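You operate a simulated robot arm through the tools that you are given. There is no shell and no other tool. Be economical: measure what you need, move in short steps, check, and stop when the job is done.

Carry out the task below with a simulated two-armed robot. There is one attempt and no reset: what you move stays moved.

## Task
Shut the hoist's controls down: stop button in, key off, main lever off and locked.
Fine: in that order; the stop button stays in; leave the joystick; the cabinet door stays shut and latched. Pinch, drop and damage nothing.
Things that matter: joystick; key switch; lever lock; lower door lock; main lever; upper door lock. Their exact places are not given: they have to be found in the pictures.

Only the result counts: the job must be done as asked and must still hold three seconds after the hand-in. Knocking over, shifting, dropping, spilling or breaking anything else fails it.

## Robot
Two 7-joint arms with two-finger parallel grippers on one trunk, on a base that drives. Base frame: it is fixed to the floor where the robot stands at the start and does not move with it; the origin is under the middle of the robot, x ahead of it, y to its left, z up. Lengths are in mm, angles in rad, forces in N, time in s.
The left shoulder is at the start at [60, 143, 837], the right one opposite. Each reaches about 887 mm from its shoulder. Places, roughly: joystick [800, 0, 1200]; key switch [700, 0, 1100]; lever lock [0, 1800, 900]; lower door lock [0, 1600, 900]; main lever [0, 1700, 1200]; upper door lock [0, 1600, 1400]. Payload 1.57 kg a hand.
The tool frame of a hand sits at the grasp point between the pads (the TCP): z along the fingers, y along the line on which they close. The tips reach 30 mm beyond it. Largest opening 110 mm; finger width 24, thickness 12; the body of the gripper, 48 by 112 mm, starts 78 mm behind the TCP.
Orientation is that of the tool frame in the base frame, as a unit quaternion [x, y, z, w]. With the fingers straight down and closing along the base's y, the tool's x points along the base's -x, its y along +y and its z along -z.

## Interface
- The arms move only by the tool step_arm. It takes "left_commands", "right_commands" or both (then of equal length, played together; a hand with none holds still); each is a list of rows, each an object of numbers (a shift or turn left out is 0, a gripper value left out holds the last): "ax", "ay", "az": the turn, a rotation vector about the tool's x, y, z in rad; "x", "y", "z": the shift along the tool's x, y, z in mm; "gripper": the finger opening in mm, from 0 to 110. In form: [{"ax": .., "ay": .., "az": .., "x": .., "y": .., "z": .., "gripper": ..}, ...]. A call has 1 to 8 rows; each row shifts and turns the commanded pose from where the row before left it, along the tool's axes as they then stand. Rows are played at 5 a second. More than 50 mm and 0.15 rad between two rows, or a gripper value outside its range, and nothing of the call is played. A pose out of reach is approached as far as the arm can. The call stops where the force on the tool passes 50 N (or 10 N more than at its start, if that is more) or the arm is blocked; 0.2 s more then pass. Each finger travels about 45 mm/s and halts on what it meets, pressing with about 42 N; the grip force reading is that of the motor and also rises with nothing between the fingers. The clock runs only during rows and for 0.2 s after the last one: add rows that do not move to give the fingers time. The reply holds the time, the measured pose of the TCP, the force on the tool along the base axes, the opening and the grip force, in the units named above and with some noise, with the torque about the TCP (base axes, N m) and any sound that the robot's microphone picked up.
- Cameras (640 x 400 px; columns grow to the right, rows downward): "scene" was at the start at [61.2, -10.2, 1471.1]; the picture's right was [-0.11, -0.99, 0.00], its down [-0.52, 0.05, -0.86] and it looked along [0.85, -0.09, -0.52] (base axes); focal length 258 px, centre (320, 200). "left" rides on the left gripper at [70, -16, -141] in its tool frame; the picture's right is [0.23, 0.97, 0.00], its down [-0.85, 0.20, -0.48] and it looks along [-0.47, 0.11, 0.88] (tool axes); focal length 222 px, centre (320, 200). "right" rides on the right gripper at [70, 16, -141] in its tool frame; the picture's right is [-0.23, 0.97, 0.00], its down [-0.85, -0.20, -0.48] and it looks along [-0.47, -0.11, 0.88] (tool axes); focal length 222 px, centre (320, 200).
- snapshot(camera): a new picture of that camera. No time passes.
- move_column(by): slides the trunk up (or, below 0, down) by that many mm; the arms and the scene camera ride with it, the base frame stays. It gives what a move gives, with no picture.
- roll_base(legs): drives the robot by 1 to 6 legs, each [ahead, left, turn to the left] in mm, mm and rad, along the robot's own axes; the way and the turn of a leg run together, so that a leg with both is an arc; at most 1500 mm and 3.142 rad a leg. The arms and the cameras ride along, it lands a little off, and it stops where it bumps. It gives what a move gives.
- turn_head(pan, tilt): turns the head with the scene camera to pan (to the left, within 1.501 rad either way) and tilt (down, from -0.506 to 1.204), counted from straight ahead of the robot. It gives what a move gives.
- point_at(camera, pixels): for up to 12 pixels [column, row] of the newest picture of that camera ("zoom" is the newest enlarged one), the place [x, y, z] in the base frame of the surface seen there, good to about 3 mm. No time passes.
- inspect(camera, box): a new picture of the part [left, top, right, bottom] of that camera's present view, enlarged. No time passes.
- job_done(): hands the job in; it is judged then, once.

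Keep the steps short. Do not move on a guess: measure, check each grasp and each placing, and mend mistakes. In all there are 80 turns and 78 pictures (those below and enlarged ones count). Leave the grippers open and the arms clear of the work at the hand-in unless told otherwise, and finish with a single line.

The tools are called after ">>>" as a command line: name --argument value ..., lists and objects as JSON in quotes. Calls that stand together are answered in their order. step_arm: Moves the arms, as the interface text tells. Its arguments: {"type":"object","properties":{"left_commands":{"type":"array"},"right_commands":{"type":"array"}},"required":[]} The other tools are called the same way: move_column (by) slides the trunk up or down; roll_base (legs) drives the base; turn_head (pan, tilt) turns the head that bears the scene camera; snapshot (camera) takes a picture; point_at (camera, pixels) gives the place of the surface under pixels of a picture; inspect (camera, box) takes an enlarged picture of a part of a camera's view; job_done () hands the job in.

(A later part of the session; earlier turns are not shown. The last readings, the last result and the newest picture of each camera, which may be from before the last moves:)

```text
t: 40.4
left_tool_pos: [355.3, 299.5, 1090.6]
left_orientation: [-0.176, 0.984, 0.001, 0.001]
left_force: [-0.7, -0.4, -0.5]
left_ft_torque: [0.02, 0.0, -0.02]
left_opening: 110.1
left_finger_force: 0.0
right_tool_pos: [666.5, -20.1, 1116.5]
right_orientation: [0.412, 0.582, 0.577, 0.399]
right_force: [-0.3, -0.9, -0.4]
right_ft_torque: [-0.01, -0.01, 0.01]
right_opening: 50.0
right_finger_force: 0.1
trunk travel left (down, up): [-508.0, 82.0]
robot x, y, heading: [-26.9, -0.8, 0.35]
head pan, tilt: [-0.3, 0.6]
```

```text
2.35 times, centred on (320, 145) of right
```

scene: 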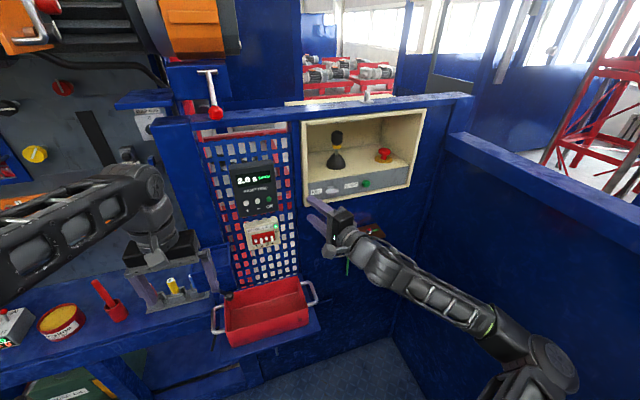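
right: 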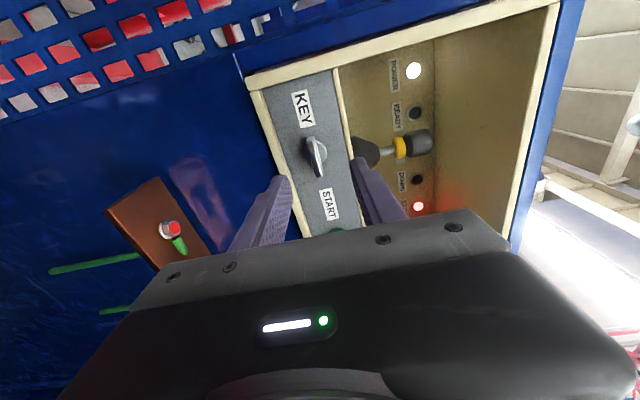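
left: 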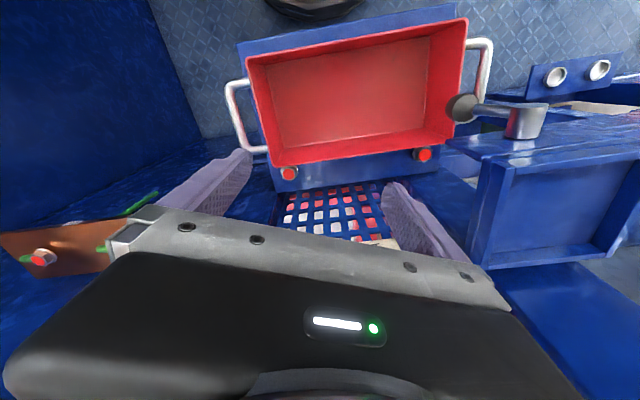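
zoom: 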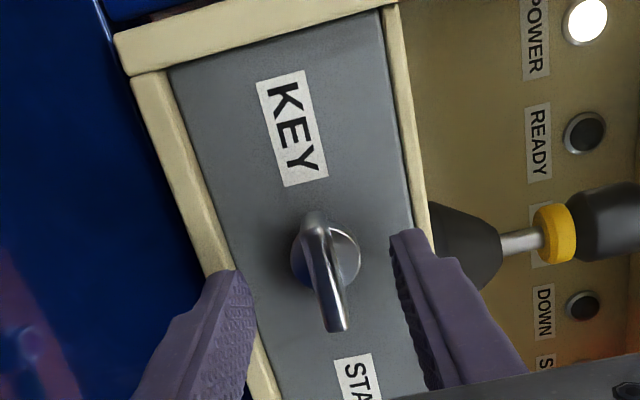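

The pose matches (d=618, t=250, z=1116), with the wing between the fingers. I'll close gently.

>>> step_arm --right_commands '[{"gripper": 20}, {}, {"gripper": 4}, {}, {}]'

>>> inspect --camera "right" --box '[200, 60, 440, 230]'

>>> inspect --camera "scene" --box '[280, 150, 380, 240]'

```text
t: 41.6
left_tool_pos: [355.2, 299.0, 1090.1]
left_orientation: [-0.175, 0.984, 0.0, 0.001]
left_force: [-0.3, 0.0, 0.9]
left_ft_torque: [0.02, 0.0, 0.02]
left_opening: 109.8
left_finger_force: 0.0
right_tool_pos: [666.1, -18.8, 1118.1]
right_orientation: [0.412, 0.581, 0.577, 0.399]
right_force: [2.5, -0.2, 8.5]
right_ft_torque: [0.0, -0.27, 0.01]
right_opening: 11.4
right_finger_force: 4.3
trunk travel left (down, up): [-508.0, 82.0]
robot x, y, heading: [-31.8, 1.3, 0.355]
head pan, tilt: [-0.3, 0.6]
```

```text
2.35 times, centred on (320, 145) of right
```

zoom: 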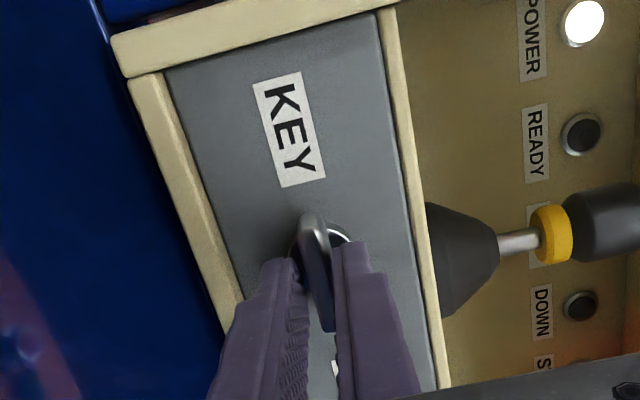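

```text
4.44 times, centred on (330, 195) of scene
```

zoom: 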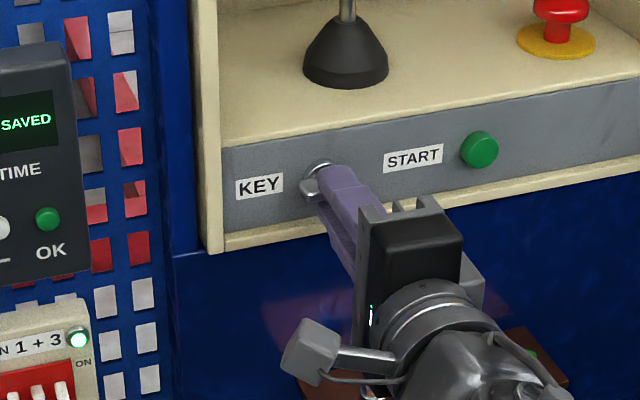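

The wing is gripped at 11.4 mm, but the hand sits about 4 mm right of centre and is pushed up 8.5 N. I'll open slightly, recentre (+4 in x, +2 in y), and close again.

>>> step_arm --right_commands '[{"gripper": 24}, {"x": 4, "y": 2}, {"gripper": 3}, {}, {}]'

>>> inspect --camera "scene" --box '[280, 150, 380, 240]'

```text
t: 42.8
left_tool_pos: [356.5, 300.5, 1090.6]
left_orientation: [-0.176, 0.984, 0.001, -0.001]
left_force: [0.5, -0.1, 0.2]
left_ft_torque: [0.01, -0.02, 0.0]
left_opening: 109.9
left_finger_force: 0.1
right_tool_pos: [665.0, -15.4, 1119.0]
right_orientation: [0.413, 0.581, 0.577, 0.398]
right_force: [0.1, 0.6, -0.6]
right_ft_torque: [-0.36, -0.47, 0.12]
right_opening: 8.8
right_finger_force: 27.6
trunk travel left (down, up): [-508.0, 82.0]
robot x, y, heading: [-28.9, -1.4, 0.348]
head pan, tilt: [-0.3, 0.6]
```

```text
4.44 times, centred on (330, 195) of scene
```

zoom: 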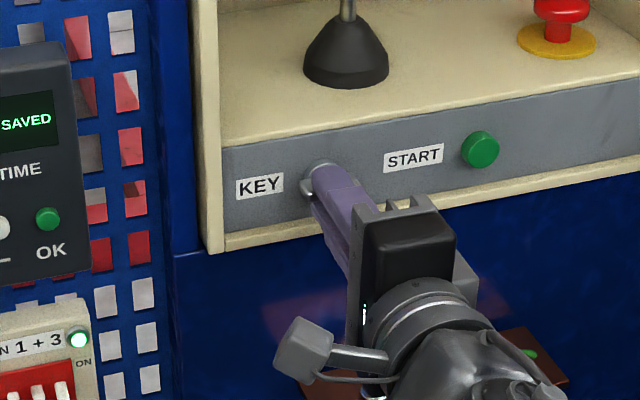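

A firm grip: 8.8 mm, 28 N. Now I'll turn anticlockwise a little (az -0.3) and read the torque.

>>> step_arm --right_commands '[{"az": -0.1}, {"az": -0.1}, {"az": -0.1}]'

```text
t: 43.6
left_tool_pos: [355.2, 300.3, 1089.2]
left_orientation: [-0.175, 0.985, 0.0, 0.001]
left_force: [0.2, 0.5, -0.7]
left_ft_torque: [0.0, 0.0, 0.01]
left_opening: 110.2
left_finger_force: 0.0
right_tool_pos: [664.8, -14.0, 1116.5]
right_orientation: [0.321, 0.637, 0.511, 0.481]
right_force: [-2.2, 1.3, -6.7]
right_ft_torque: [0.19, -0.36, -0.54]
right_opening: 8.9
right_finger_force: 27.1
trunk travel left (down, up): [-508.0, 82.0]
robot x, y, heading: [-25.9, -2.0, 0.344]
head pan, tilt: [-0.3, 0.6]
```

The wing follows with little torque about the axis. I'll continue to about 90°.

>>> step_arm --right_commands '[{"az": -0.13}, {"az": -0.13}, {"az": -0.13}, {"az": -0.13}, {"az": -0.13}]'

>>> inspect --camera "scene" --box '[280, 150, 380, 240]'

>>> inspect --camera "right" --box '[160, 20, 500, 240]'

```text
t: 44.8
left_tool_pos: [356.5, 298.5, 1089.3]
left_orientation: [-0.175, 0.985, 0.001, 0.0]
left_force: [-0.4, 0.5, 0.1]
left_ft_torque: [0.02, -0.03, 0.02]
left_opening: 110.1
left_finger_force: 0.0
right_tool_pos: [666.1, -15.5, 1115.6]
right_orientation: [0.1, 0.707, 0.331, 0.617]
right_force: [-3.9, -4.4, -18.0]
right_ft_torque: [0.11, -0.16, -0.08]
right_opening: 9.3
right_finger_force: 27.6
trunk travel left (down, up): [-508.0, 82.0]
robot x, y, heading: [-32.8, -0.7, 0.35]
head pan, tilt: [-0.3, 0.6]
```

```text
4.44 times, centred on (330, 195) of scene
```

zoom: 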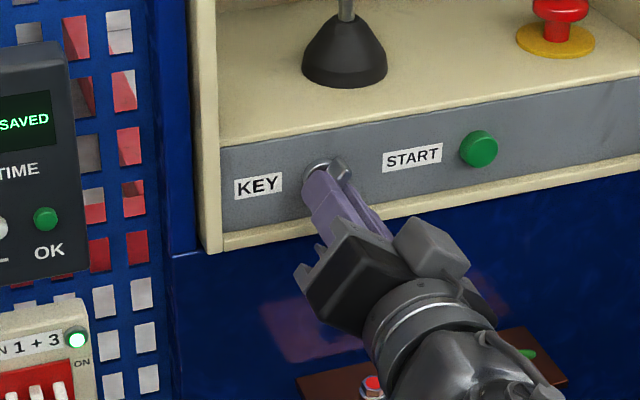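

```text
1.82 times, centred on (330, 130) of right
```

zoom: 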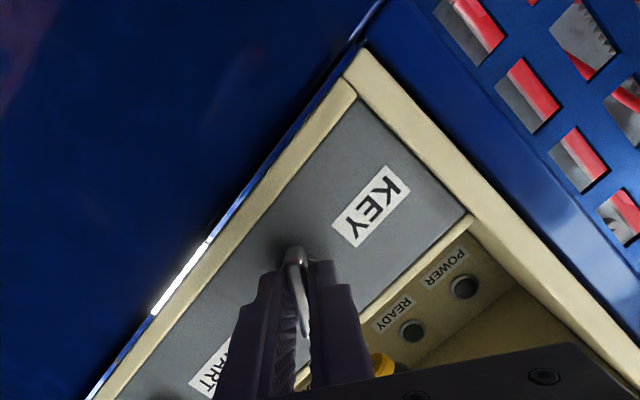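

The POWER lamp has gone out, so the key is turning off. I'll finish the turn, relieving the 18 N downward load with a small downward shift.

>>> step_arm --right_commands '[{"az": -0.1, "x": 1.6, "y": -1.2}, {"az": -0.13}, {"az": -0.13}, {"az": -0.13}, {"az": -0.12}, {}]'

>>> inspect --camera "scene" --box '[280, 150, 380, 240]'

```text
t: 46.2
left_tool_pos: [356.7, 298.5, 1090.2]
left_orientation: [-0.176, 0.984, 0.001, 0.0]
left_force: [-0.3, 0.7, 1.2]
left_ft_torque: [0.01, 0.03, 0.01]
left_opening: 109.9
left_finger_force: 0.0
right_tool_pos: [666.5, -17.2, 1116.0]
right_orientation: [-0.114, 0.704, 0.129, 0.688]
right_force: [-0.1, -10.1, -8.5]
right_ft_torque: [0.11, -0.15, 0.12]
right_opening: 9.1
right_finger_force: 27.9
trunk travel left (down, up): [-508.0, 82.0]
robot x, y, heading: [-28.9, -2.1, 0.355]
head pan, tilt: [-0.3, 0.6]
```

```text
4.44 times, centred on (330, 195) of scene
```

zoom: 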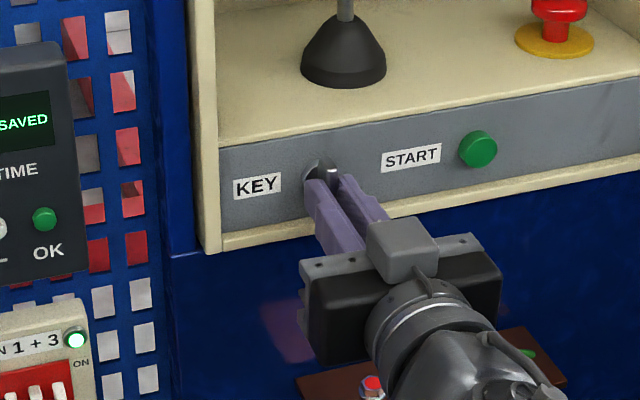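

The wing is now vertical. I'll nudge it 0.08 further to see whether this is the stop.

>>> step_arm --right_commands '[{"az": -0.04}, {"az": -0.04}]'

```text
t: 46.8
left_tool_pos: [357.0, 298.0, 1090.6]
left_orientation: [-0.175, 0.985, 0.001, 0.0]
left_force: [0.2, 1.2, 0.4]
left_ft_torque: [-0.01, -0.03, 0.04]
left_opening: 110.1
left_finger_force: 0.0
right_tool_pos: [666.3, -19.9, 1117.1]
right_orientation: [-0.142, 0.699, 0.103, 0.693]
right_force: [7.1, -10.4, -3.4]
right_ft_torque: [0.69, 0.44, 0.1]
right_opening: 10.2
right_finger_force: 28.1
trunk travel left (down, up): [-508.0, 82.0]
robot x, y, heading: [-25.4, -1.3, 0.355]
head pan, tilt: [-0.3, 0.6]
```

The torque rises to about 0.8 N m, so that is the off stop. I'll release, back out, and check.

>>> step_arm --right_commands '[{"az": 0.06}, {"gripper": 40}, {}, {}, {"z": -40}, {"z": -40}, {}]'

>>> inspect --camera "scene" --box '[280, 120, 420, 220]'

>>> inspect --camera "right" --box '[160, 20, 500, 240]'

```text
t: 48.4
left_tool_pos: [355.1, 300.5, 1091.3]
left_orientation: [-0.175, 0.985, -0.001, 0.0]
left_force: [1.1, 0.9, 0.4]
left_ft_torque: [-0.02, 0.0, 0.01]
left_opening: 110.0
left_finger_force: 0.1
right_tool_pos: [589.6, -41.6, 1117.7]
right_orientation: [-0.123, 0.702, 0.124, 0.691]
right_force: [0.3, -0.3, 0.7]
right_ft_torque: [0.0, 0.0, -0.03]
right_opening: 39.8
right_finger_force: 0.1
trunk travel left (down, up): [-508.0, 82.0]
robot x, y, heading: [-30.8, 1.7, 0.36]
head pan, tilt: [-0.3, 0.6]
```

```text
4.00 times, centred on (350, 170) of scene
```

zoom: 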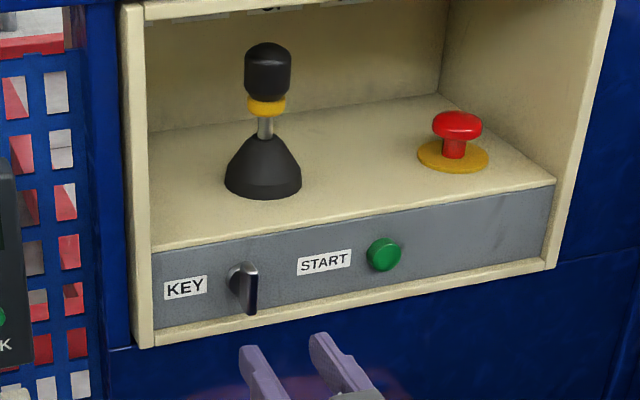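

```text
1.82 times, centred on (330, 130) of right
```

zoom: 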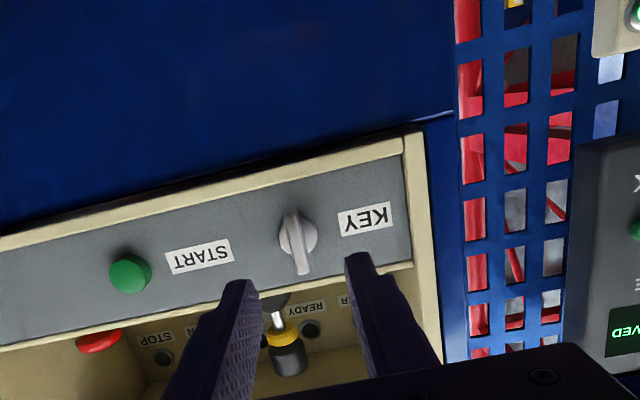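

The key is vertical, POWER is off, and the stop is still in. Next is the cabinet. I'll pull the right arm back, turn the head left, and check the floor for the drive.

>>> step_arm --right_commands '[{"z": -40}, {"z": -40}, {}]'

>>> turn_head --pan 1.5 --tilt 0.55

>>> snapshot --camera "scene"

>>> point_at --camera "scene" --pixels '[[30, 380], [100, 200], [200, 100], [300, 200], [300, 380], [400, 100], [400, 200], [400, 300], [150, 100], [50, 60]]'

```text
t: 49.2
left_tool_pos: [355.5, 299.5, 1090.6]
left_orientation: [-0.175, 0.985, 0.0, 0.0]
left_force: [-0.6, -0.6, 0.1]
left_ft_torque: [0.02, 0.01, 0.03]
left_opening: 110.2
left_finger_force: 0.1
right_tool_pos: [568.1, -63.2, 1132.6]
right_orientation: [-0.123, 0.703, 0.123, 0.69]
right_force: [0.5, 0.4, -0.4]
right_ft_torque: [0.0, -0.03, 0.0]
right_opening: 40.0
right_finger_force: 0.0
right hand out of reach, approached as far as the arm can: row 1, 2
trunk travel left (down, up): [-508.0, 82.0]
robot x, y, heading: [-24.8, 1.3, 0.352]
head pan, tilt: [-0.3, 0.6]
```

```text
t: 51.0
left_tool_pos: [355.4, 298.4, 1090.1]
left_orientation: [-0.175, 0.985, -0.001, 0.0]
left_force: [-0.6, 0.2, 0.4]
left_ft_torque: [0.02, 0.02, 0.01]
left_opening: 110.3
left_finger_force: 0.1
right_tool_pos: [567.1, -64.0, 1132.7]
right_orientation: [-0.123, 0.702, 0.124, 0.691]
right_force: [-0.3, 0.6, 0.8]
right_ft_torque: [0.02, -0.03, 0.03]
right_opening: 40.2
right_finger_force: 0.0
trunk travel left (down, up): [-508.0, 82.0]
robot x, y, heading: [-25.8, -1.0, 0.355]
head pan, tilt: [1.499, 0.55]
```

```text
41 pictures are left
```

scene: 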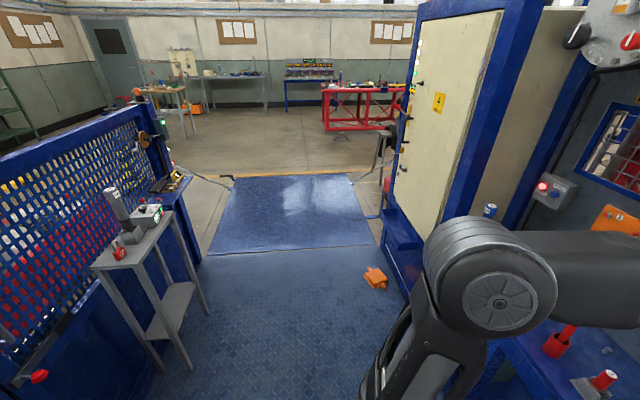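

```text
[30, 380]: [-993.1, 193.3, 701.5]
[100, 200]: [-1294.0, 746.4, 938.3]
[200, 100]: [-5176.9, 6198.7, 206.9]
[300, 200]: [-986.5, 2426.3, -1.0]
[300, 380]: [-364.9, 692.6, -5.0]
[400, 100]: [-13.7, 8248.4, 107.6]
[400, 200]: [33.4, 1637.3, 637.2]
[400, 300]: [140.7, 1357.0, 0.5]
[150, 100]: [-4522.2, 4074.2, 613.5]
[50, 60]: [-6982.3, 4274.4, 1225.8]
```

It's a cage with a small table on the left and an orange block on the floor at (376, 277). I'll measure the corridor limits.

>>> point_at --camera "scene" --pixels '[[188, 372], [208, 312], [163, 368], [195, 255], [366, 275], [376, 287], [376, 270], [405, 290], [382, 245], [372, 215], [387, 140], [190, 180]]'

>>> inspect --camera "scene" --box '[330, 60, 450, 300]'

```text
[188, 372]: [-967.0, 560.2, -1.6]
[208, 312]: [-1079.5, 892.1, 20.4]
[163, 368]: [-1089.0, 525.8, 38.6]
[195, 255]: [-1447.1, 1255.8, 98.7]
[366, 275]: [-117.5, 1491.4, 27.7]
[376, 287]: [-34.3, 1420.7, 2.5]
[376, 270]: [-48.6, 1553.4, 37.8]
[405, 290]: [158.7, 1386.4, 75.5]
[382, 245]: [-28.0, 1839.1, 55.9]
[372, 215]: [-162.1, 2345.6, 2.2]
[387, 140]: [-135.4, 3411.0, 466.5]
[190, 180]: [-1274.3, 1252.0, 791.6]
```

```text
1.67 times, centred on (390, 180) of scene
```

zoom: 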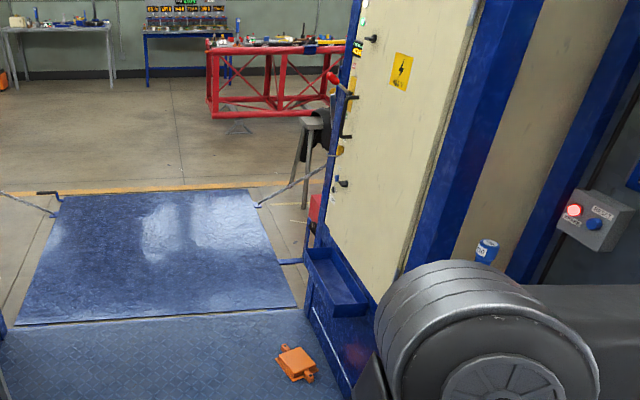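

The corridor is clear: the table corner is at (-967, 560), the orange block at (-75, 1485), and a post at (-1274, 1252). I'll drive back 200, then sideways left in two legs, to about (-764, 1612) facing the door.

>>> roll_base --legs '[[-200, 0, 0], [68, 1008, 0], [0, 760, 0.02]]'

>>> turn_head --pan -0.2 --tilt 0.4

>>> snapshot --camera "scene"

```text
t: 61.0
left_tool_pos: [-389.8, 1892.0, 1090.9]
left_orientation: [-0.188, 0.982, 0.0, 0.0]
left_force: [0.6, -0.1, 0.0]
left_ft_torque: [-0.06, 0.03, 0.0]
left_opening: 110.0
left_finger_force: 0.0
right_tool_pos: [-168.6, 1536.2, 1133.2]
right_orientation: [-0.132, 0.701, 0.132, 0.688]
right_force: [0.1, -0.6, -0.2]
right_ft_torque: [-0.02, -0.03, -0.04]
right_opening: 40.0
right_finger_force: 0.1
trunk travel left (down, up): [-508.0, 82.0]
robot x, y, heading: [-765.8, 1585.0, 0.375]
head pan, tilt: [1.499, 0.55]
```

```text
t: 62.8
left_tool_pos: [-391.5, 1892.5, 1090.7]
left_orientation: [-0.188, 0.982, 0.001, 0.0]
left_force: [-0.7, 0.3, -0.4]
left_ft_torque: [0.01, 0.05, 0.04]
left_opening: 110.0
left_finger_force: 0.2
right_tool_pos: [-168.7, 1534.1, 1132.7]
right_orientation: [-0.132, 0.701, 0.132, 0.689]
right_force: [0.6, 0.5, -0.9]
right_ft_torque: [0.0, 0.02, -0.01]
right_opening: 40.0
right_finger_force: 0.0
trunk travel left (down, up): [-508.0, 82.0]
robot x, y, heading: [-768.1, 1579.8, 0.377]
head pan, tilt: [-0.201, 0.4]
```

```text
39 pictures are left
```

scene: 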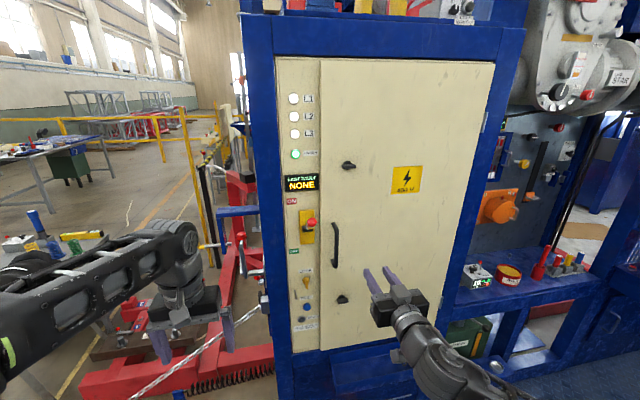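

The panel shows a lever with a red knob at (308, 225), knobs below it, and two door locks. I'll enlarge it.

>>> inspect --camera "scene" --box '[270, 180, 370, 245]'

>>> inspect --camera "scene" --box '[270, 240, 380, 340]'

>>> point_at --camera "scene" --pixels '[[310, 222], [303, 240], [307, 283], [307, 306], [308, 265], [342, 299], [348, 165], [334, 245], [285, 240], [285, 330], [300, 200], [318, 320]]'

```text
6.15 times, centred on (320, 212) of scene
```

zoom: 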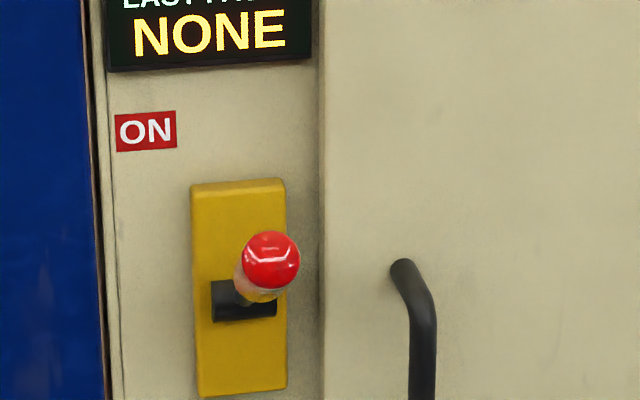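

```text
4.00 times, centred on (325, 290) of scene
```

zoom: 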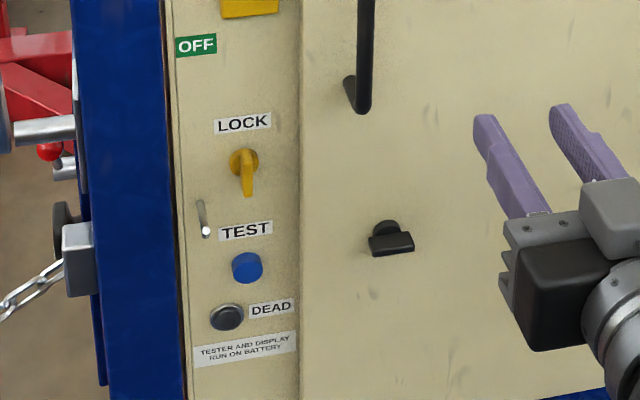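

```text
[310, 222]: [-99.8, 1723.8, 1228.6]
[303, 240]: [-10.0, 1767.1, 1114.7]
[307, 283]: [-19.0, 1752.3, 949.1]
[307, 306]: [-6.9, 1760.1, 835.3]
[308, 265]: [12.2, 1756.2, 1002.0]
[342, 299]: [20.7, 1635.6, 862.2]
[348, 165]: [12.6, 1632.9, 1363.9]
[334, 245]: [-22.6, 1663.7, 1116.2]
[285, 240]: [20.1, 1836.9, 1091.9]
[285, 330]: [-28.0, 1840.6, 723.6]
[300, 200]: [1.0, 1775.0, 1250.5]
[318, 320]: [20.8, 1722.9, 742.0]
```

ON is at the top and OFF at the bottom: the lever pivots on the black axle in the yellow housing. The LOCK knob is yellow at about (245, 170) of the zoom, pointing down. I'll measure the lever in detail.

>>> inspect --camera "scene" --box '[290, 200, 340, 255]'

>>> point_at --camera "zoom" --pixels '[[279, 145], [260, 130], [279, 170], [295, 150], [210, 205], [275, 215], [245, 185], [230, 190], [200, 110], [215, 260], [260, 195], [375, 150]]'

```text
7.27 times, centred on (315, 228) of scene
```

zoom: 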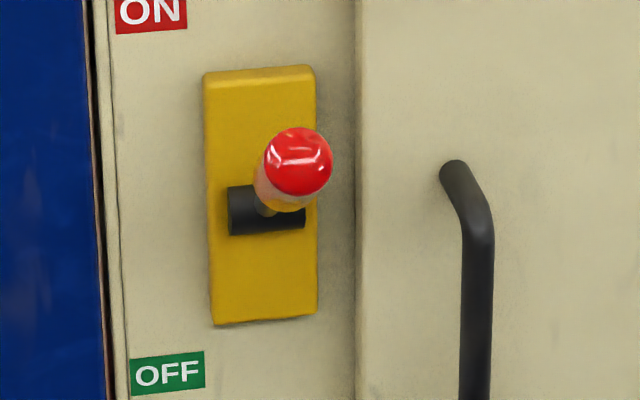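

```text
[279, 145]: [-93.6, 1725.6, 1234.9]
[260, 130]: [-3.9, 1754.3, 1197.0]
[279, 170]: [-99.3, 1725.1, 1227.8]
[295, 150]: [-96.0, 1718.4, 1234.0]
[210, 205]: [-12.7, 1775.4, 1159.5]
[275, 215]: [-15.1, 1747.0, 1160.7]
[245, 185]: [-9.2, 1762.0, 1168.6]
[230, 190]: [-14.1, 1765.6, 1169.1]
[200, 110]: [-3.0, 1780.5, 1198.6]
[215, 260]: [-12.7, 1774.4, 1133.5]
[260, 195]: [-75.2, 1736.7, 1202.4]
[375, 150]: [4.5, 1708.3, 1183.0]
```

The ball's centre is about (-84, 1727, 1224), with the pivot at z≈1160 roughly 84 behind it. So I'll push down on the ball with closed fingers from above. I'll raise the trunk 80, move left 148 and up 55, and close the gripper.

>>> move_column --by 80

>>> step_arm --right_commands '[{"y": 37, "x": -14, "gripper": 0}, {"y": 37, "x": -14}, {"y": 37, "x": -14}, {"y": 37, "x": -14}, {"z": 25}, {"z": 25}, {}]'

>>> snapshot --camera "scene"

```text
t: 63.9
left_tool_pos: [-390.6, 1891.8, 1170.2]
left_orientation: [-0.188, 0.982, 0.0, 0.0]
left_force: [-0.5, -0.8, -0.7]
left_ft_torque: [0.01, -0.03, 0.01]
left_opening: 110.0
left_finger_force: 0.1
right_tool_pos: [-168.9, 1535.0, 1212.5]
right_orientation: [-0.131, 0.701, 0.132, 0.688]
right_force: [-0.3, 0.8, 0.1]
right_ft_torque: [-0.01, -0.01, -0.01]
right_opening: 40.1
right_finger_force: 0.0
trunk travel left (down, up): [-588.0, 2.0]
robot x, y, heading: [-769.5, 1582.6, 0.373]
head pan, tilt: [-0.201, 0.4]
```

```text
t: 65.5
left_tool_pos: [-390.0, 1891.2, 1170.6]
left_orientation: [-0.187, 0.982, 0.0, 0.0]
left_force: [-0.1, 0.2, 0.6]
left_ft_torque: [0.01, -0.02, 0.01]
left_opening: 110.1
left_finger_force: 0.1
right_tool_pos: [-176.1, 1688.6, 1267.5]
right_orientation: [-0.132, 0.7, 0.133, 0.689]
right_force: [0.1, -0.6, 0.6]
right_ft_torque: [0.02, 0.0, 0.02]
right_opening: 0.1
right_finger_force: 21.0
trunk travel left (down, up): [-588.0, 2.0]
robot x, y, heading: [-766.6, 1580.7, 0.381]
head pan, tilt: [-0.201, 0.4]
```

```text
35 pictures are left
```

scene: 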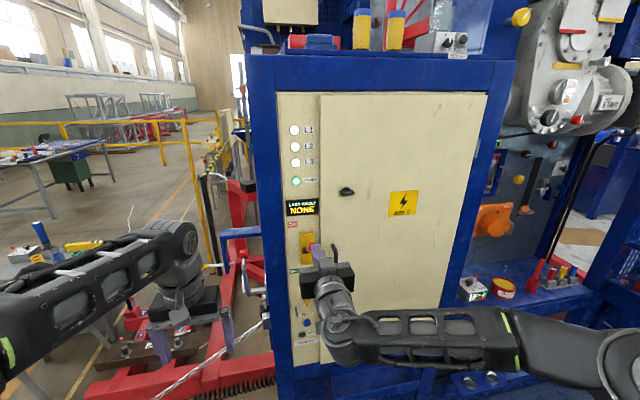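

d'=456, s=1635, z=1268. I'll check the ball from the wrist camera.

>>> snapshot --camera "right"

```text
34 pictures are left
```

right: 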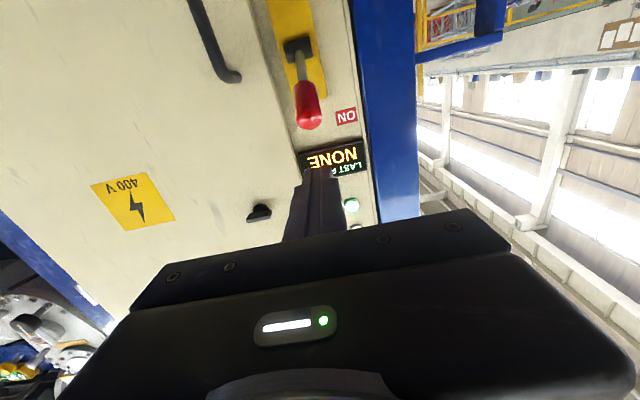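

>>> point_at --camera "right" --pixels '[[309, 122], [305, 95], [300, 70], [297, 45], [318, 105], [297, 108]]'

```text
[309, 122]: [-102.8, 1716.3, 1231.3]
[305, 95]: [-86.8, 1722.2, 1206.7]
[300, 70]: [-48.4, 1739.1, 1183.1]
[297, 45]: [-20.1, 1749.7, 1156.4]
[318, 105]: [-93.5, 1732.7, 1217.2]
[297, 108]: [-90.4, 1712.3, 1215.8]
```

It's a red grip whose end is at (-103, 1716, 1231), and it lines up with the fingers at s≈1634. I'll go forward 74 so the tips are at d'=560, then start pushing down.

>>> step_arm --right_commands '[{"z": 37}, {"z": 37}, {"x": 8}, {"x": 8}, {"x": 8}, {"x": 8}]'

>>> inspect --camera "right" --box '[160, 0, 480, 210]'

```text
t: 66.9
left_tool_pos: [-393.1, 1892.7, 1171.0]
left_orientation: [-0.187, 0.982, 0.0, 0.002]
left_force: [-0.7, 0.2, -0.6]
left_ft_torque: [0.0, 0.0, 0.01]
left_opening: 109.9
left_finger_force: 0.0
right_tool_pos: [-126.4, 1706.0, 1237.2]
right_orientation: [-0.132, 0.699, 0.133, 0.69]
right_force: [-7.7, -2.8, 8.9]
right_ft_torque: [0.06, -0.15, 0.01]
right_opening: 0.0
right_finger_force: 21.6
right hand out of reach, approached as far as the arm can: row 2
trunk travel left (down, up): [-588.0, 2.0]
robot x, y, heading: [-763.1, 1588.7, 0.378]
head pan, tilt: [-0.201, 0.4]
```

```text
1.90 times, centred on (320, 105) of right
```

zoom: 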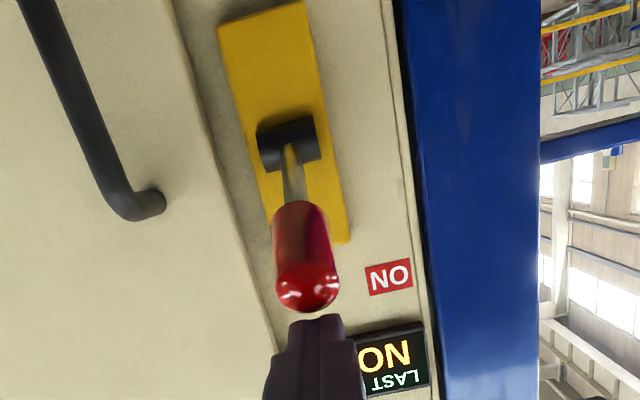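

The reach ends at d'=508 and the tips just touch the grip's end. I'll lift 30 and drive 70 forward.

>>> step_arm --right_commands '[{"z": -20}, {"x": -16}, {"x": -16}, {}]'

>>> roll_base --legs '[[70, 0, 0]]'

```text
t: 67.9
left_tool_pos: [-389.6, 1893.4, 1170.3]
left_orientation: [-0.187, 0.982, 0.001, 0.0]
left_force: [0.8, 0.1, -0.2]
left_ft_torque: [0.0, -0.01, 0.0]
left_opening: 109.8
left_finger_force: 0.1
right_tool_pos: [-141.4, 1701.6, 1266.9]
right_orientation: [-0.131, 0.701, 0.132, 0.688]
right_force: [1.2, -0.8, -0.2]
right_ft_torque: [0.01, 0.02, -0.01]
right_opening: 0.0
right_finger_force: 21.4
trunk travel left (down, up): [-588.0, 2.0]
robot x, y, heading: [-765.7, 1586.4, 0.381]
head pan, tilt: [-0.201, 0.4]
```

```text
t: 69.0
left_tool_pos: [-323.1, 1919.7, 1170.4]
left_orientation: [-0.187, 0.982, 0.0, 0.0]
left_force: [0.6, -0.1, -1.1]
left_ft_torque: [0.0, 0.03, 0.02]
left_opening: 110.1
left_finger_force: 0.0
right_tool_pos: [-73.8, 1727.2, 1266.6]
right_orientation: [-0.133, 0.701, 0.133, 0.688]
right_force: [-0.2, 0.7, 1.1]
right_ft_torque: [0.03, 0.02, 0.04]
right_opening: 0.3
right_finger_force: 21.0
trunk travel left (down, up): [-588.0, 2.0]
robot x, y, heading: [-704.1, 1609.4, 0.382]
head pan, tilt: [-0.201, 0.4]
```

d'=565 now. I'll back off 32 to 533, then push down in steps.

>>> step_arm --right_commands '[{"z": -32}, {"x": 10}, {"x": 10}, {"x": 8}, {"x": 8}, {"x": 8}]'

>>> inspect --camera "right" --box '[160, 0, 480, 210]'

```text
t: 70.3
left_tool_pos: [-324.8, 1918.7, 1171.5]
left_orientation: [-0.188, 0.982, 0.001, 0.001]
left_force: [0.6, -0.1, -0.5]
left_ft_torque: [-0.01, 0.0, -0.03]
left_opening: 109.9
left_finger_force: 0.0
right_tool_pos: [-105.4, 1714.3, 1222.5]
right_orientation: [-0.132, 0.701, 0.132, 0.689]
right_force: [-0.3, -0.9, 2.3]
right_ft_torque: [0.01, -0.02, -0.02]
right_opening: 0.0
right_finger_force: 21.2
trunk travel left (down, up): [-588.0, 2.0]
robot x, y, heading: [-700.4, 1610.8, 0.375]
head pan, tilt: [-0.201, 0.4]
```

```text
1.90 times, centred on (320, 105) of right
```

zoom: 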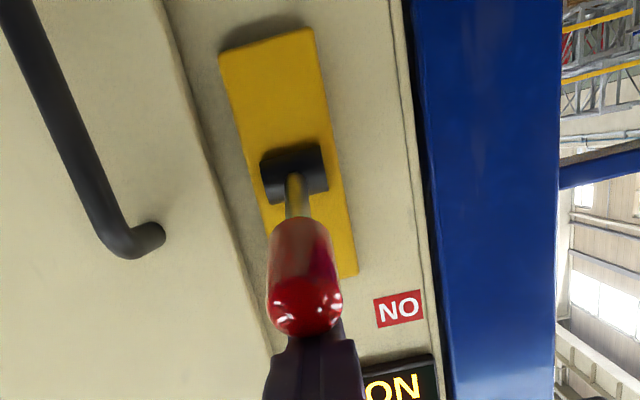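

The finger is on top of the grip and the lever follows with little force. I'll continue down.

>>> step_arm --right_commands '[{"x": 10}, {"x": 10}, {"x": 10}, {"x": 10}, {"x": 10}, {"x": 10}]'

>>> inspect --camera "right" --box '[160, 0, 480, 210]'

```text
t: 71.8
left_tool_pos: [-324.6, 1918.4, 1170.3]
left_orientation: [-0.188, 0.982, 0.001, 0.001]
left_force: [-0.8, -0.1, 1.1]
left_ft_torque: [0.02, -0.02, 0.02]
left_opening: 110.2
left_finger_force: 0.1
right_tool_pos: [-109.1, 1711.5, 1172.8]
right_orientation: [-0.132, 0.702, 0.132, 0.687]
right_force: [0.7, 0.2, 0.0]
right_ft_torque: [-0.02, -0.01, -0.01]
right_opening: 0.0
right_finger_force: 21.4
right hand out of reach, approached as far as the arm can: row 6
trunk travel left (down, up): [-588.0, 2.0]
robot x, y, heading: [-702.4, 1612.2, 0.378]
head pan, tilt: [-0.201, 0.4]
```

```text
1.90 times, centred on (320, 105) of right
```

zoom: 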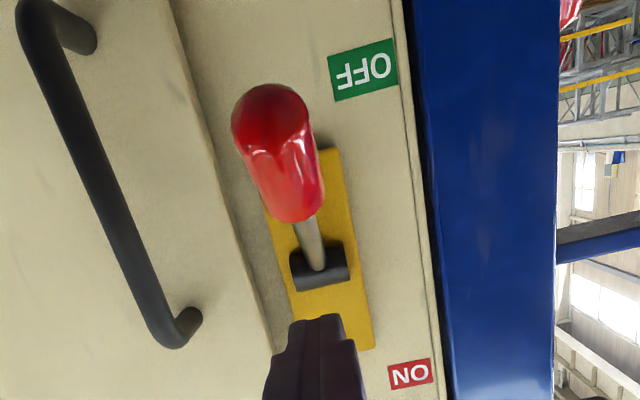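

The lever snapped over to OFF on its own. I'll measure it to confirm that it's fully down.

>>> point_at --camera "zoom" --pixels '[[270, 95], [265, 130], [285, 180], [310, 240], [320, 275]]'

>>> step_arm --right_commands '[{"z": -40}, {"z": -40}, {}]'

>>> inspect --camera "scene" --box '[250, 190, 370, 340]'

```text
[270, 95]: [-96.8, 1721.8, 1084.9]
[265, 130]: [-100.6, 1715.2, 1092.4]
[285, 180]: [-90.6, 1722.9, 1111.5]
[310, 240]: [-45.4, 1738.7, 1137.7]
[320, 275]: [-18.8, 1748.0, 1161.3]
```

```text
t: 72.5
left_tool_pos: [-324.6, 1918.3, 1171.3]
left_orientation: [-0.187, 0.982, 0.0, 0.0]
left_force: [0.2, 0.4, 0.3]
left_ft_torque: [-0.01, 0.0, -0.01]
left_opening: 110.0
left_finger_force: 0.1
right_tool_pos: [-157.4, 1701.6, 1179.0]
right_orientation: [-0.131, 0.7, 0.132, 0.689]
right_force: [-0.4, -0.3, 0.3]
right_ft_torque: [-0.02, -0.01, 0.05]
right_opening: 0.1
right_finger_force: 20.9
right hand out of reach, approached as far as the arm can: row 2
trunk travel left (down, up): [-588.0, 2.0]
robot x, y, heading: [-700.2, 1610.4, 0.38]
head pan, tilt: [-0.201, 0.4]
```

```text
2.67 times, centred on (310, 265) of scene
```

zoom: 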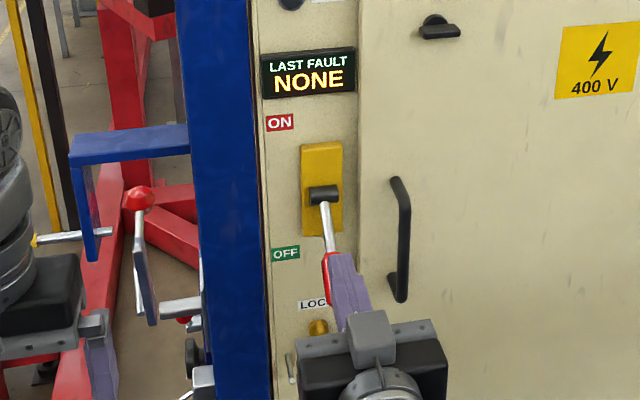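

The lever is fully down: its tip is at z 1085, mirroring the ON position. Next is the lock at about z=949. I'll drive back 100 to clear the lever and take a look before lowering the trunk.

>>> roll_base --legs '[[-100, 0, 0]]'

>>> turn_head --pan 0.05 --tilt 0.65

>>> snapshot --camera "scene"

>>> point_at --camera "scene" --pixels '[[200, 300], [180, 320], [230, 270], [150, 350], [120, 300], [160, 300]]'

```text
t: 73.7
left_tool_pos: [-419.1, 1880.8, 1170.2]
left_orientation: [-0.187, 0.982, 0.0, 0.001]
left_force: [-0.4, 0.2, 0.6]
left_ft_torque: [0.03, -0.05, -0.02]
left_opening: 110.0
left_finger_force: 0.1
right_tool_pos: [-252.0, 1663.7, 1180.4]
right_orientation: [-0.131, 0.7, 0.132, 0.69]
right_force: [-1.1, 0.3, -0.8]
right_ft_torque: [-0.02, 0.03, -0.01]
right_opening: 0.1
right_finger_force: 21.3
trunk travel left (down, up): [-588.0, 2.0]
robot x, y, heading: [-789.3, 1574.6, 0.377]
head pan, tilt: [-0.201, 0.4]
```

```text
t: 74.5
left_tool_pos: [-417.2, 1881.7, 1171.3]
left_orientation: [-0.187, 0.982, -0.001, 0.0]
left_force: [0.6, 0.9, 0.1]
left_ft_torque: [0.03, -0.01, -0.02]
left_opening: 110.3
left_finger_force: 0.1
right_tool_pos: [-250.1, 1666.1, 1179.2]
right_orientation: [-0.132, 0.701, 0.132, 0.688]
right_force: [-0.1, -0.5, 0.0]
right_ft_torque: [0.04, -0.02, -0.02]
right_opening: 0.0
right_finger_force: 21.2
trunk travel left (down, up): [-588.0, 2.0]
robot x, y, heading: [-793.8, 1574.6, 0.378]
head pan, tilt: [0.051, 0.649]
```

```text
29 pictures are left
```

scene: 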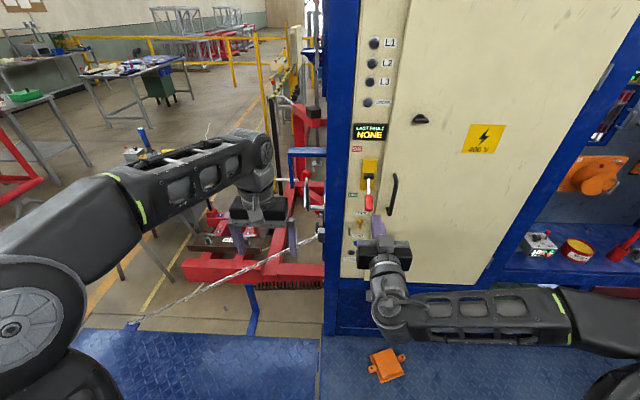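

```text
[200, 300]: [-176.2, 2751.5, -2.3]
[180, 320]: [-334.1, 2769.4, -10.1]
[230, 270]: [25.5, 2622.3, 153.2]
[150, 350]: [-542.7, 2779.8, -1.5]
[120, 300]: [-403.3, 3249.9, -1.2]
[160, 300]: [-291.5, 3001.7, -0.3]
```

The phase lamps are out. The chain starts at the cabinet and runs away from the left hand, so lowering is safe. I'll lower the trunk 225 mm and view the lock.

>>> move_column --by -225

>>> snapshot --camera "right"

>>> inspect --camera "scene" --box '[320, 100, 440, 220]'

```text
t: 76.8
left_tool_pos: [-417.5, 1880.8, 944.4]
left_orientation: [-0.188, 0.982, 0.0, 0.0]
left_force: [0.2, -0.2, -0.9]
left_ft_torque: [0.01, 0.02, -0.03]
left_opening: 109.9
left_finger_force: 0.1
right_tool_pos: [-249.5, 1664.4, 953.3]
right_orientation: [-0.131, 0.7, 0.131, 0.689]
right_force: [-0.6, 0.5, 0.2]
right_ft_torque: [-0.04, -0.02, 0.02]
right_opening: 0.0
right_finger_force: 21.1
trunk travel left (down, up): [-363.0, 227.0]
robot x, y, heading: [-792.9, 1573.1, 0.375]
head pan, tilt: [0.051, 0.649]
```

```text
28 pictures are left
```

right: 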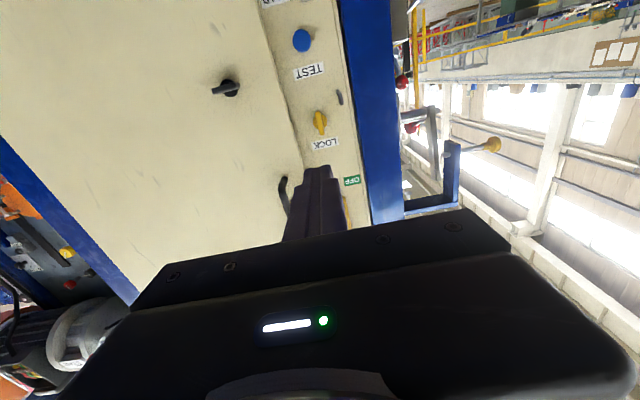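

```text
3.33 times, centred on (380, 160) of scene
```

zoom: 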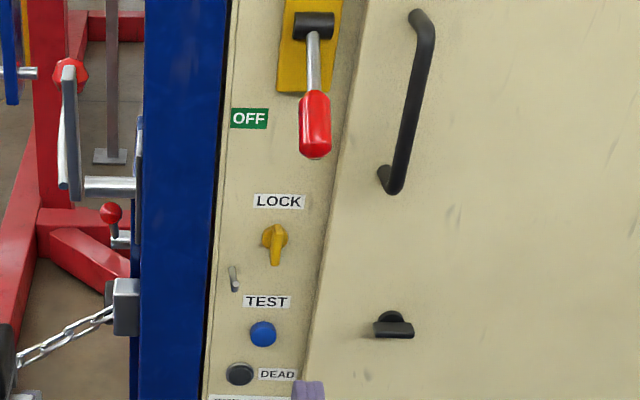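

The lever is down. Now a closer look at the LOCK knob and its measurements.

>>> inspect --camera "scene" --box '[382, 152, 422, 192]'

>>> inspect --camera "scene" --box '[380, 155, 430, 190]'

```text
10.00 times, centred on (402, 172) of scene
```

zoom: 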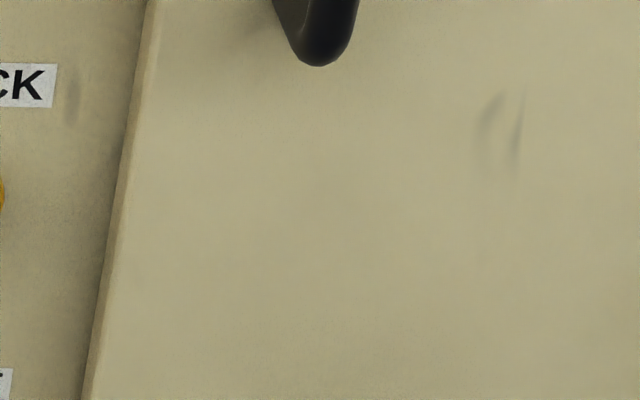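

```text
11.43 times, centred on (405, 172) of scene
```

zoom: 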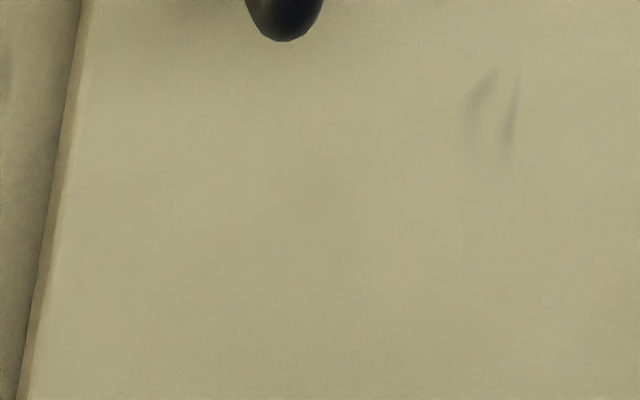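

I missed the crop; the knob is at scene (366, 173).

>>> inspect --camera "scene" --box '[342, 153, 390, 193]'

>>> point_at --camera "zoom" --pixels '[[320, 185], [330, 270], [325, 225], [310, 200], [345, 200], [295, 210], [330, 290], [270, 270], [175, 300], [180, 330], [345, 230]]'

```text
10.00 times, centred on (366, 173) of scene
```

zoom: 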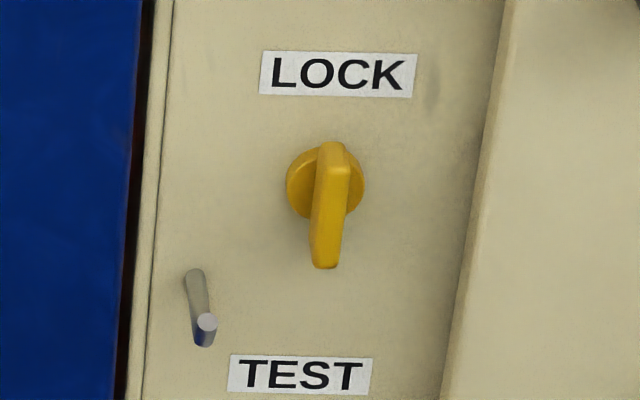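

```text
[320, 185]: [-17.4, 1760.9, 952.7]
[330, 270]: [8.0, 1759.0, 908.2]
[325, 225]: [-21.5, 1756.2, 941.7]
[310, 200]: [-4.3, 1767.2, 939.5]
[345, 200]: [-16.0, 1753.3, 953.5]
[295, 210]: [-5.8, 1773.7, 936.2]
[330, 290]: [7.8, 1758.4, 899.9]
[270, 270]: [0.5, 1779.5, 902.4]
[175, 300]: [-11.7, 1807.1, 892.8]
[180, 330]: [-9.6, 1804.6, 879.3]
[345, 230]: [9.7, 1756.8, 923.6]
```

The wing is vertical and centred at about s=1640, z≈943, with its front at d'≈626. A small peg sits to the lower left. For a comfortable turn I want the lock about 250 to the right of the robot's middle. I'll drive 110 ahead and 130 left, then shift the arm right and open the fingers.

>>> roll_base --legs '[[0, 130, 0], [110, 0, 0]]'

>>> step_arm --right_commands '[{"y": -44, "gripper": 44}, {"y": -43}, {"y": -42}, {"x": 10}, {}]'

>>> snapshot --camera "right"

```text
t: 78.9
left_tool_pos: [-361.1, 2041.3, 944.9]
left_orientation: [-0.187, 0.982, 0.0, 0.001]
left_force: [0.0, 0.7, -0.1]
left_ft_torque: [-0.04, -0.01, -0.02]
left_opening: 109.9
left_finger_force: 0.0
right_tool_pos: [-193.9, 1825.6, 954.5]
right_orientation: [-0.131, 0.701, 0.131, 0.689]
right_force: [0.3, 0.4, -0.3]
right_ft_torque: [0.0, -0.03, -0.01]
right_opening: 0.2
right_finger_force: 21.0
trunk travel left (down, up): [-363.0, 227.0]
robot x, y, heading: [-736.4, 1731.9, 0.372]
head pan, tilt: [0.051, 0.649]
```

```text
t: 80.1
left_tool_pos: [-361.4, 2041.1, 946.1]
left_orientation: [-0.186, 0.982, 0.0, 0.0]
left_force: [-0.4, 0.6, -0.2]
left_ft_torque: [0.01, -0.02, -0.02]
left_opening: 110.1
left_finger_force: 0.1
right_tool_pos: [-163.4, 1778.9, 958.8]
right_orientation: [-0.132, 0.703, 0.13, 0.686]
right_force: [-0.3, -0.7, 0.0]
right_ft_torque: [0.01, 0.01, -0.01]
right_opening: 43.7
right_finger_force: 0.0
right hand out of reach, approached as far as the arm can: row 1, 2, 3, 4
trunk travel left (down, up): [-363.0, 227.0]
robot x, y, heading: [-738.7, 1732.7, 0.375]
head pan, tilt: [0.051, 0.649]
```

```text
23 pictures are left
```

right: 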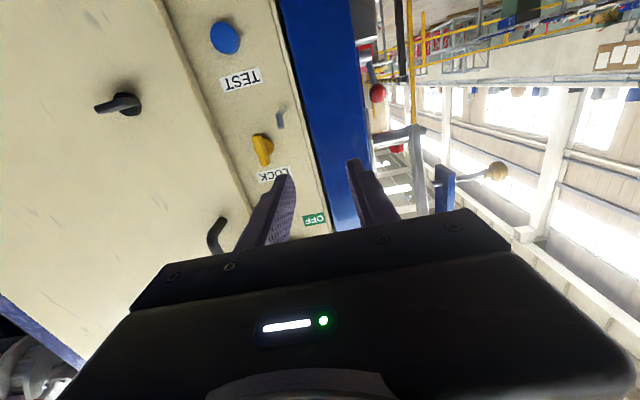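

It's at the inner limit again, so I'll go forward 50 first, then right 74 and down.

>>> step_arm --right_commands '[{"z": 40, "y": -20}, {"z": 15, "y": -27}, {"y": -27}, {"x": 15}, {}]'

>>> inspect --camera "right" --box '[160, 20, 480, 240]'

```text
t: 81.3
left_tool_pos: [-361.5, 2041.5, 945.1]
left_orientation: [-0.186, 0.982, 0.0, 0.0]
left_force: [-0.5, -0.2, 0.3]
left_ft_torque: [-0.01, -0.01, 0.0]
left_opening: 109.9
left_finger_force: 0.0
right_tool_pos: [-132.3, 1731.4, 966.3]
right_orientation: [-0.132, 0.702, 0.131, 0.687]
right_force: [0.5, 0.1, -0.4]
right_ft_torque: [0.01, 0.02, -0.03]
right_opening: 44.1
right_finger_force: 0.1
right hand out of reach, approached as far as the arm can: row 1, 2, 3, 4
trunk travel left (down, up): [-363.0, 227.0]
robot x, y, heading: [-737.9, 1735.2, 0.376]
head pan, tilt: [0.051, 0.649]
```

```text
1.82 times, centred on (320, 130) of right
```

zoom: 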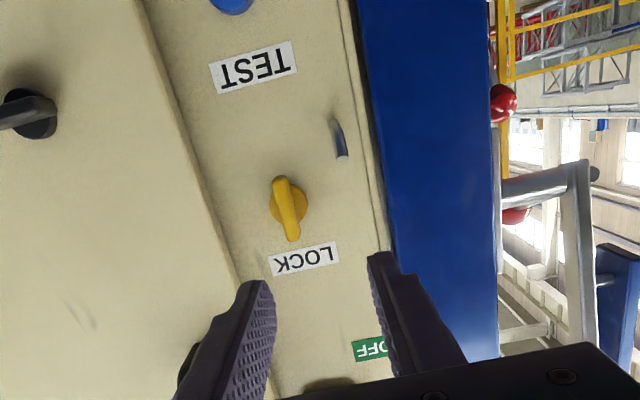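

d'=512, s=1659, z=966. I'll try straight forward by 50, since the limit seems to come from folding.

>>> step_arm --right_commands '[{"z": 25}, {"z": 25}, {"x": 8, "y": -9}, {"x": 8, "y": -9}, {}]'

```text
t: 82.5
left_tool_pos: [-361.9, 2041.2, 944.3]
left_orientation: [-0.187, 0.982, -0.001, 0.0]
left_force: [-0.4, 0.2, 0.7]
left_ft_torque: [0.01, -0.01, 0.01]
left_opening: 110.0
left_finger_force: 0.1
right_tool_pos: [-78.1, 1725.2, 964.2]
right_orientation: [-0.132, 0.703, 0.131, 0.686]
right_force: [0.1, -0.4, 0.4]
right_ft_torque: [-0.01, 0.0, 0.0]
right_opening: 43.7
right_finger_force: 0.1
right hand out of reach, approached as far as the arm can: row 1, 2, 4
trunk travel left (down, up): [-363.0, 227.0]
robot x, y, heading: [-737.9, 1731.9, 0.374]
head pan, tilt: [0.051, 0.649]
```

d'=560, s=1633, z=964. I'll lower the trunk 20 mm and re-measure the knob from the wrist camera.

>>> move_column --by -21

>>> inspect --camera "right" --box '[200, 60, 420, 220]'

```text
t: 83.2
left_tool_pos: [-360.1, 2040.9, 923.7]
left_orientation: [-0.186, 0.982, 0.001, 0.001]
left_force: [-0.5, -0.5, -0.7]
left_ft_torque: [-0.02, -0.01, 0.03]
left_opening: 110.1
left_finger_force: 0.0
right_tool_pos: [-79.6, 1725.1, 943.3]
right_orientation: [-0.133, 0.703, 0.133, 0.686]
right_force: [0.1, 0.1, -0.3]
right_ft_torque: [0.0, -0.01, -0.01]
right_opening: 43.8
right_finger_force: 0.0
trunk travel left (down, up): [-342.0, 248.0]
robot x, y, heading: [-738.7, 1737.3, 0.375]
head pan, tilt: [0.051, 0.649]
```

```text
2.50 times, centred on (310, 140) of right
```

zoom: 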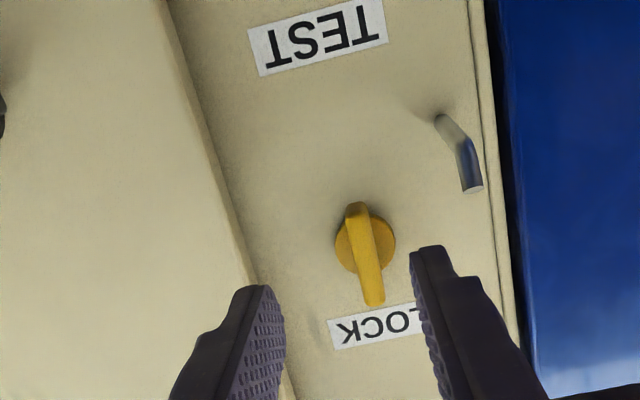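

>>> point_at --camera "zoom" --pixels '[[357, 207], [363, 240], [373, 295], [372, 270], [343, 245], [390, 245], [472, 188], [437, 120], [300, 180]]'

```text
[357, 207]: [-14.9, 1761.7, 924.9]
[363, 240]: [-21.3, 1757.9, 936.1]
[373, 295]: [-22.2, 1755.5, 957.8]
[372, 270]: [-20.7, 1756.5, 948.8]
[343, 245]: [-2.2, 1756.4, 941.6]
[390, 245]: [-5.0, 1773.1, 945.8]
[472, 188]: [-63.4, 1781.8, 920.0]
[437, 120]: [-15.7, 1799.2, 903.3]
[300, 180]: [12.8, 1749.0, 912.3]
```

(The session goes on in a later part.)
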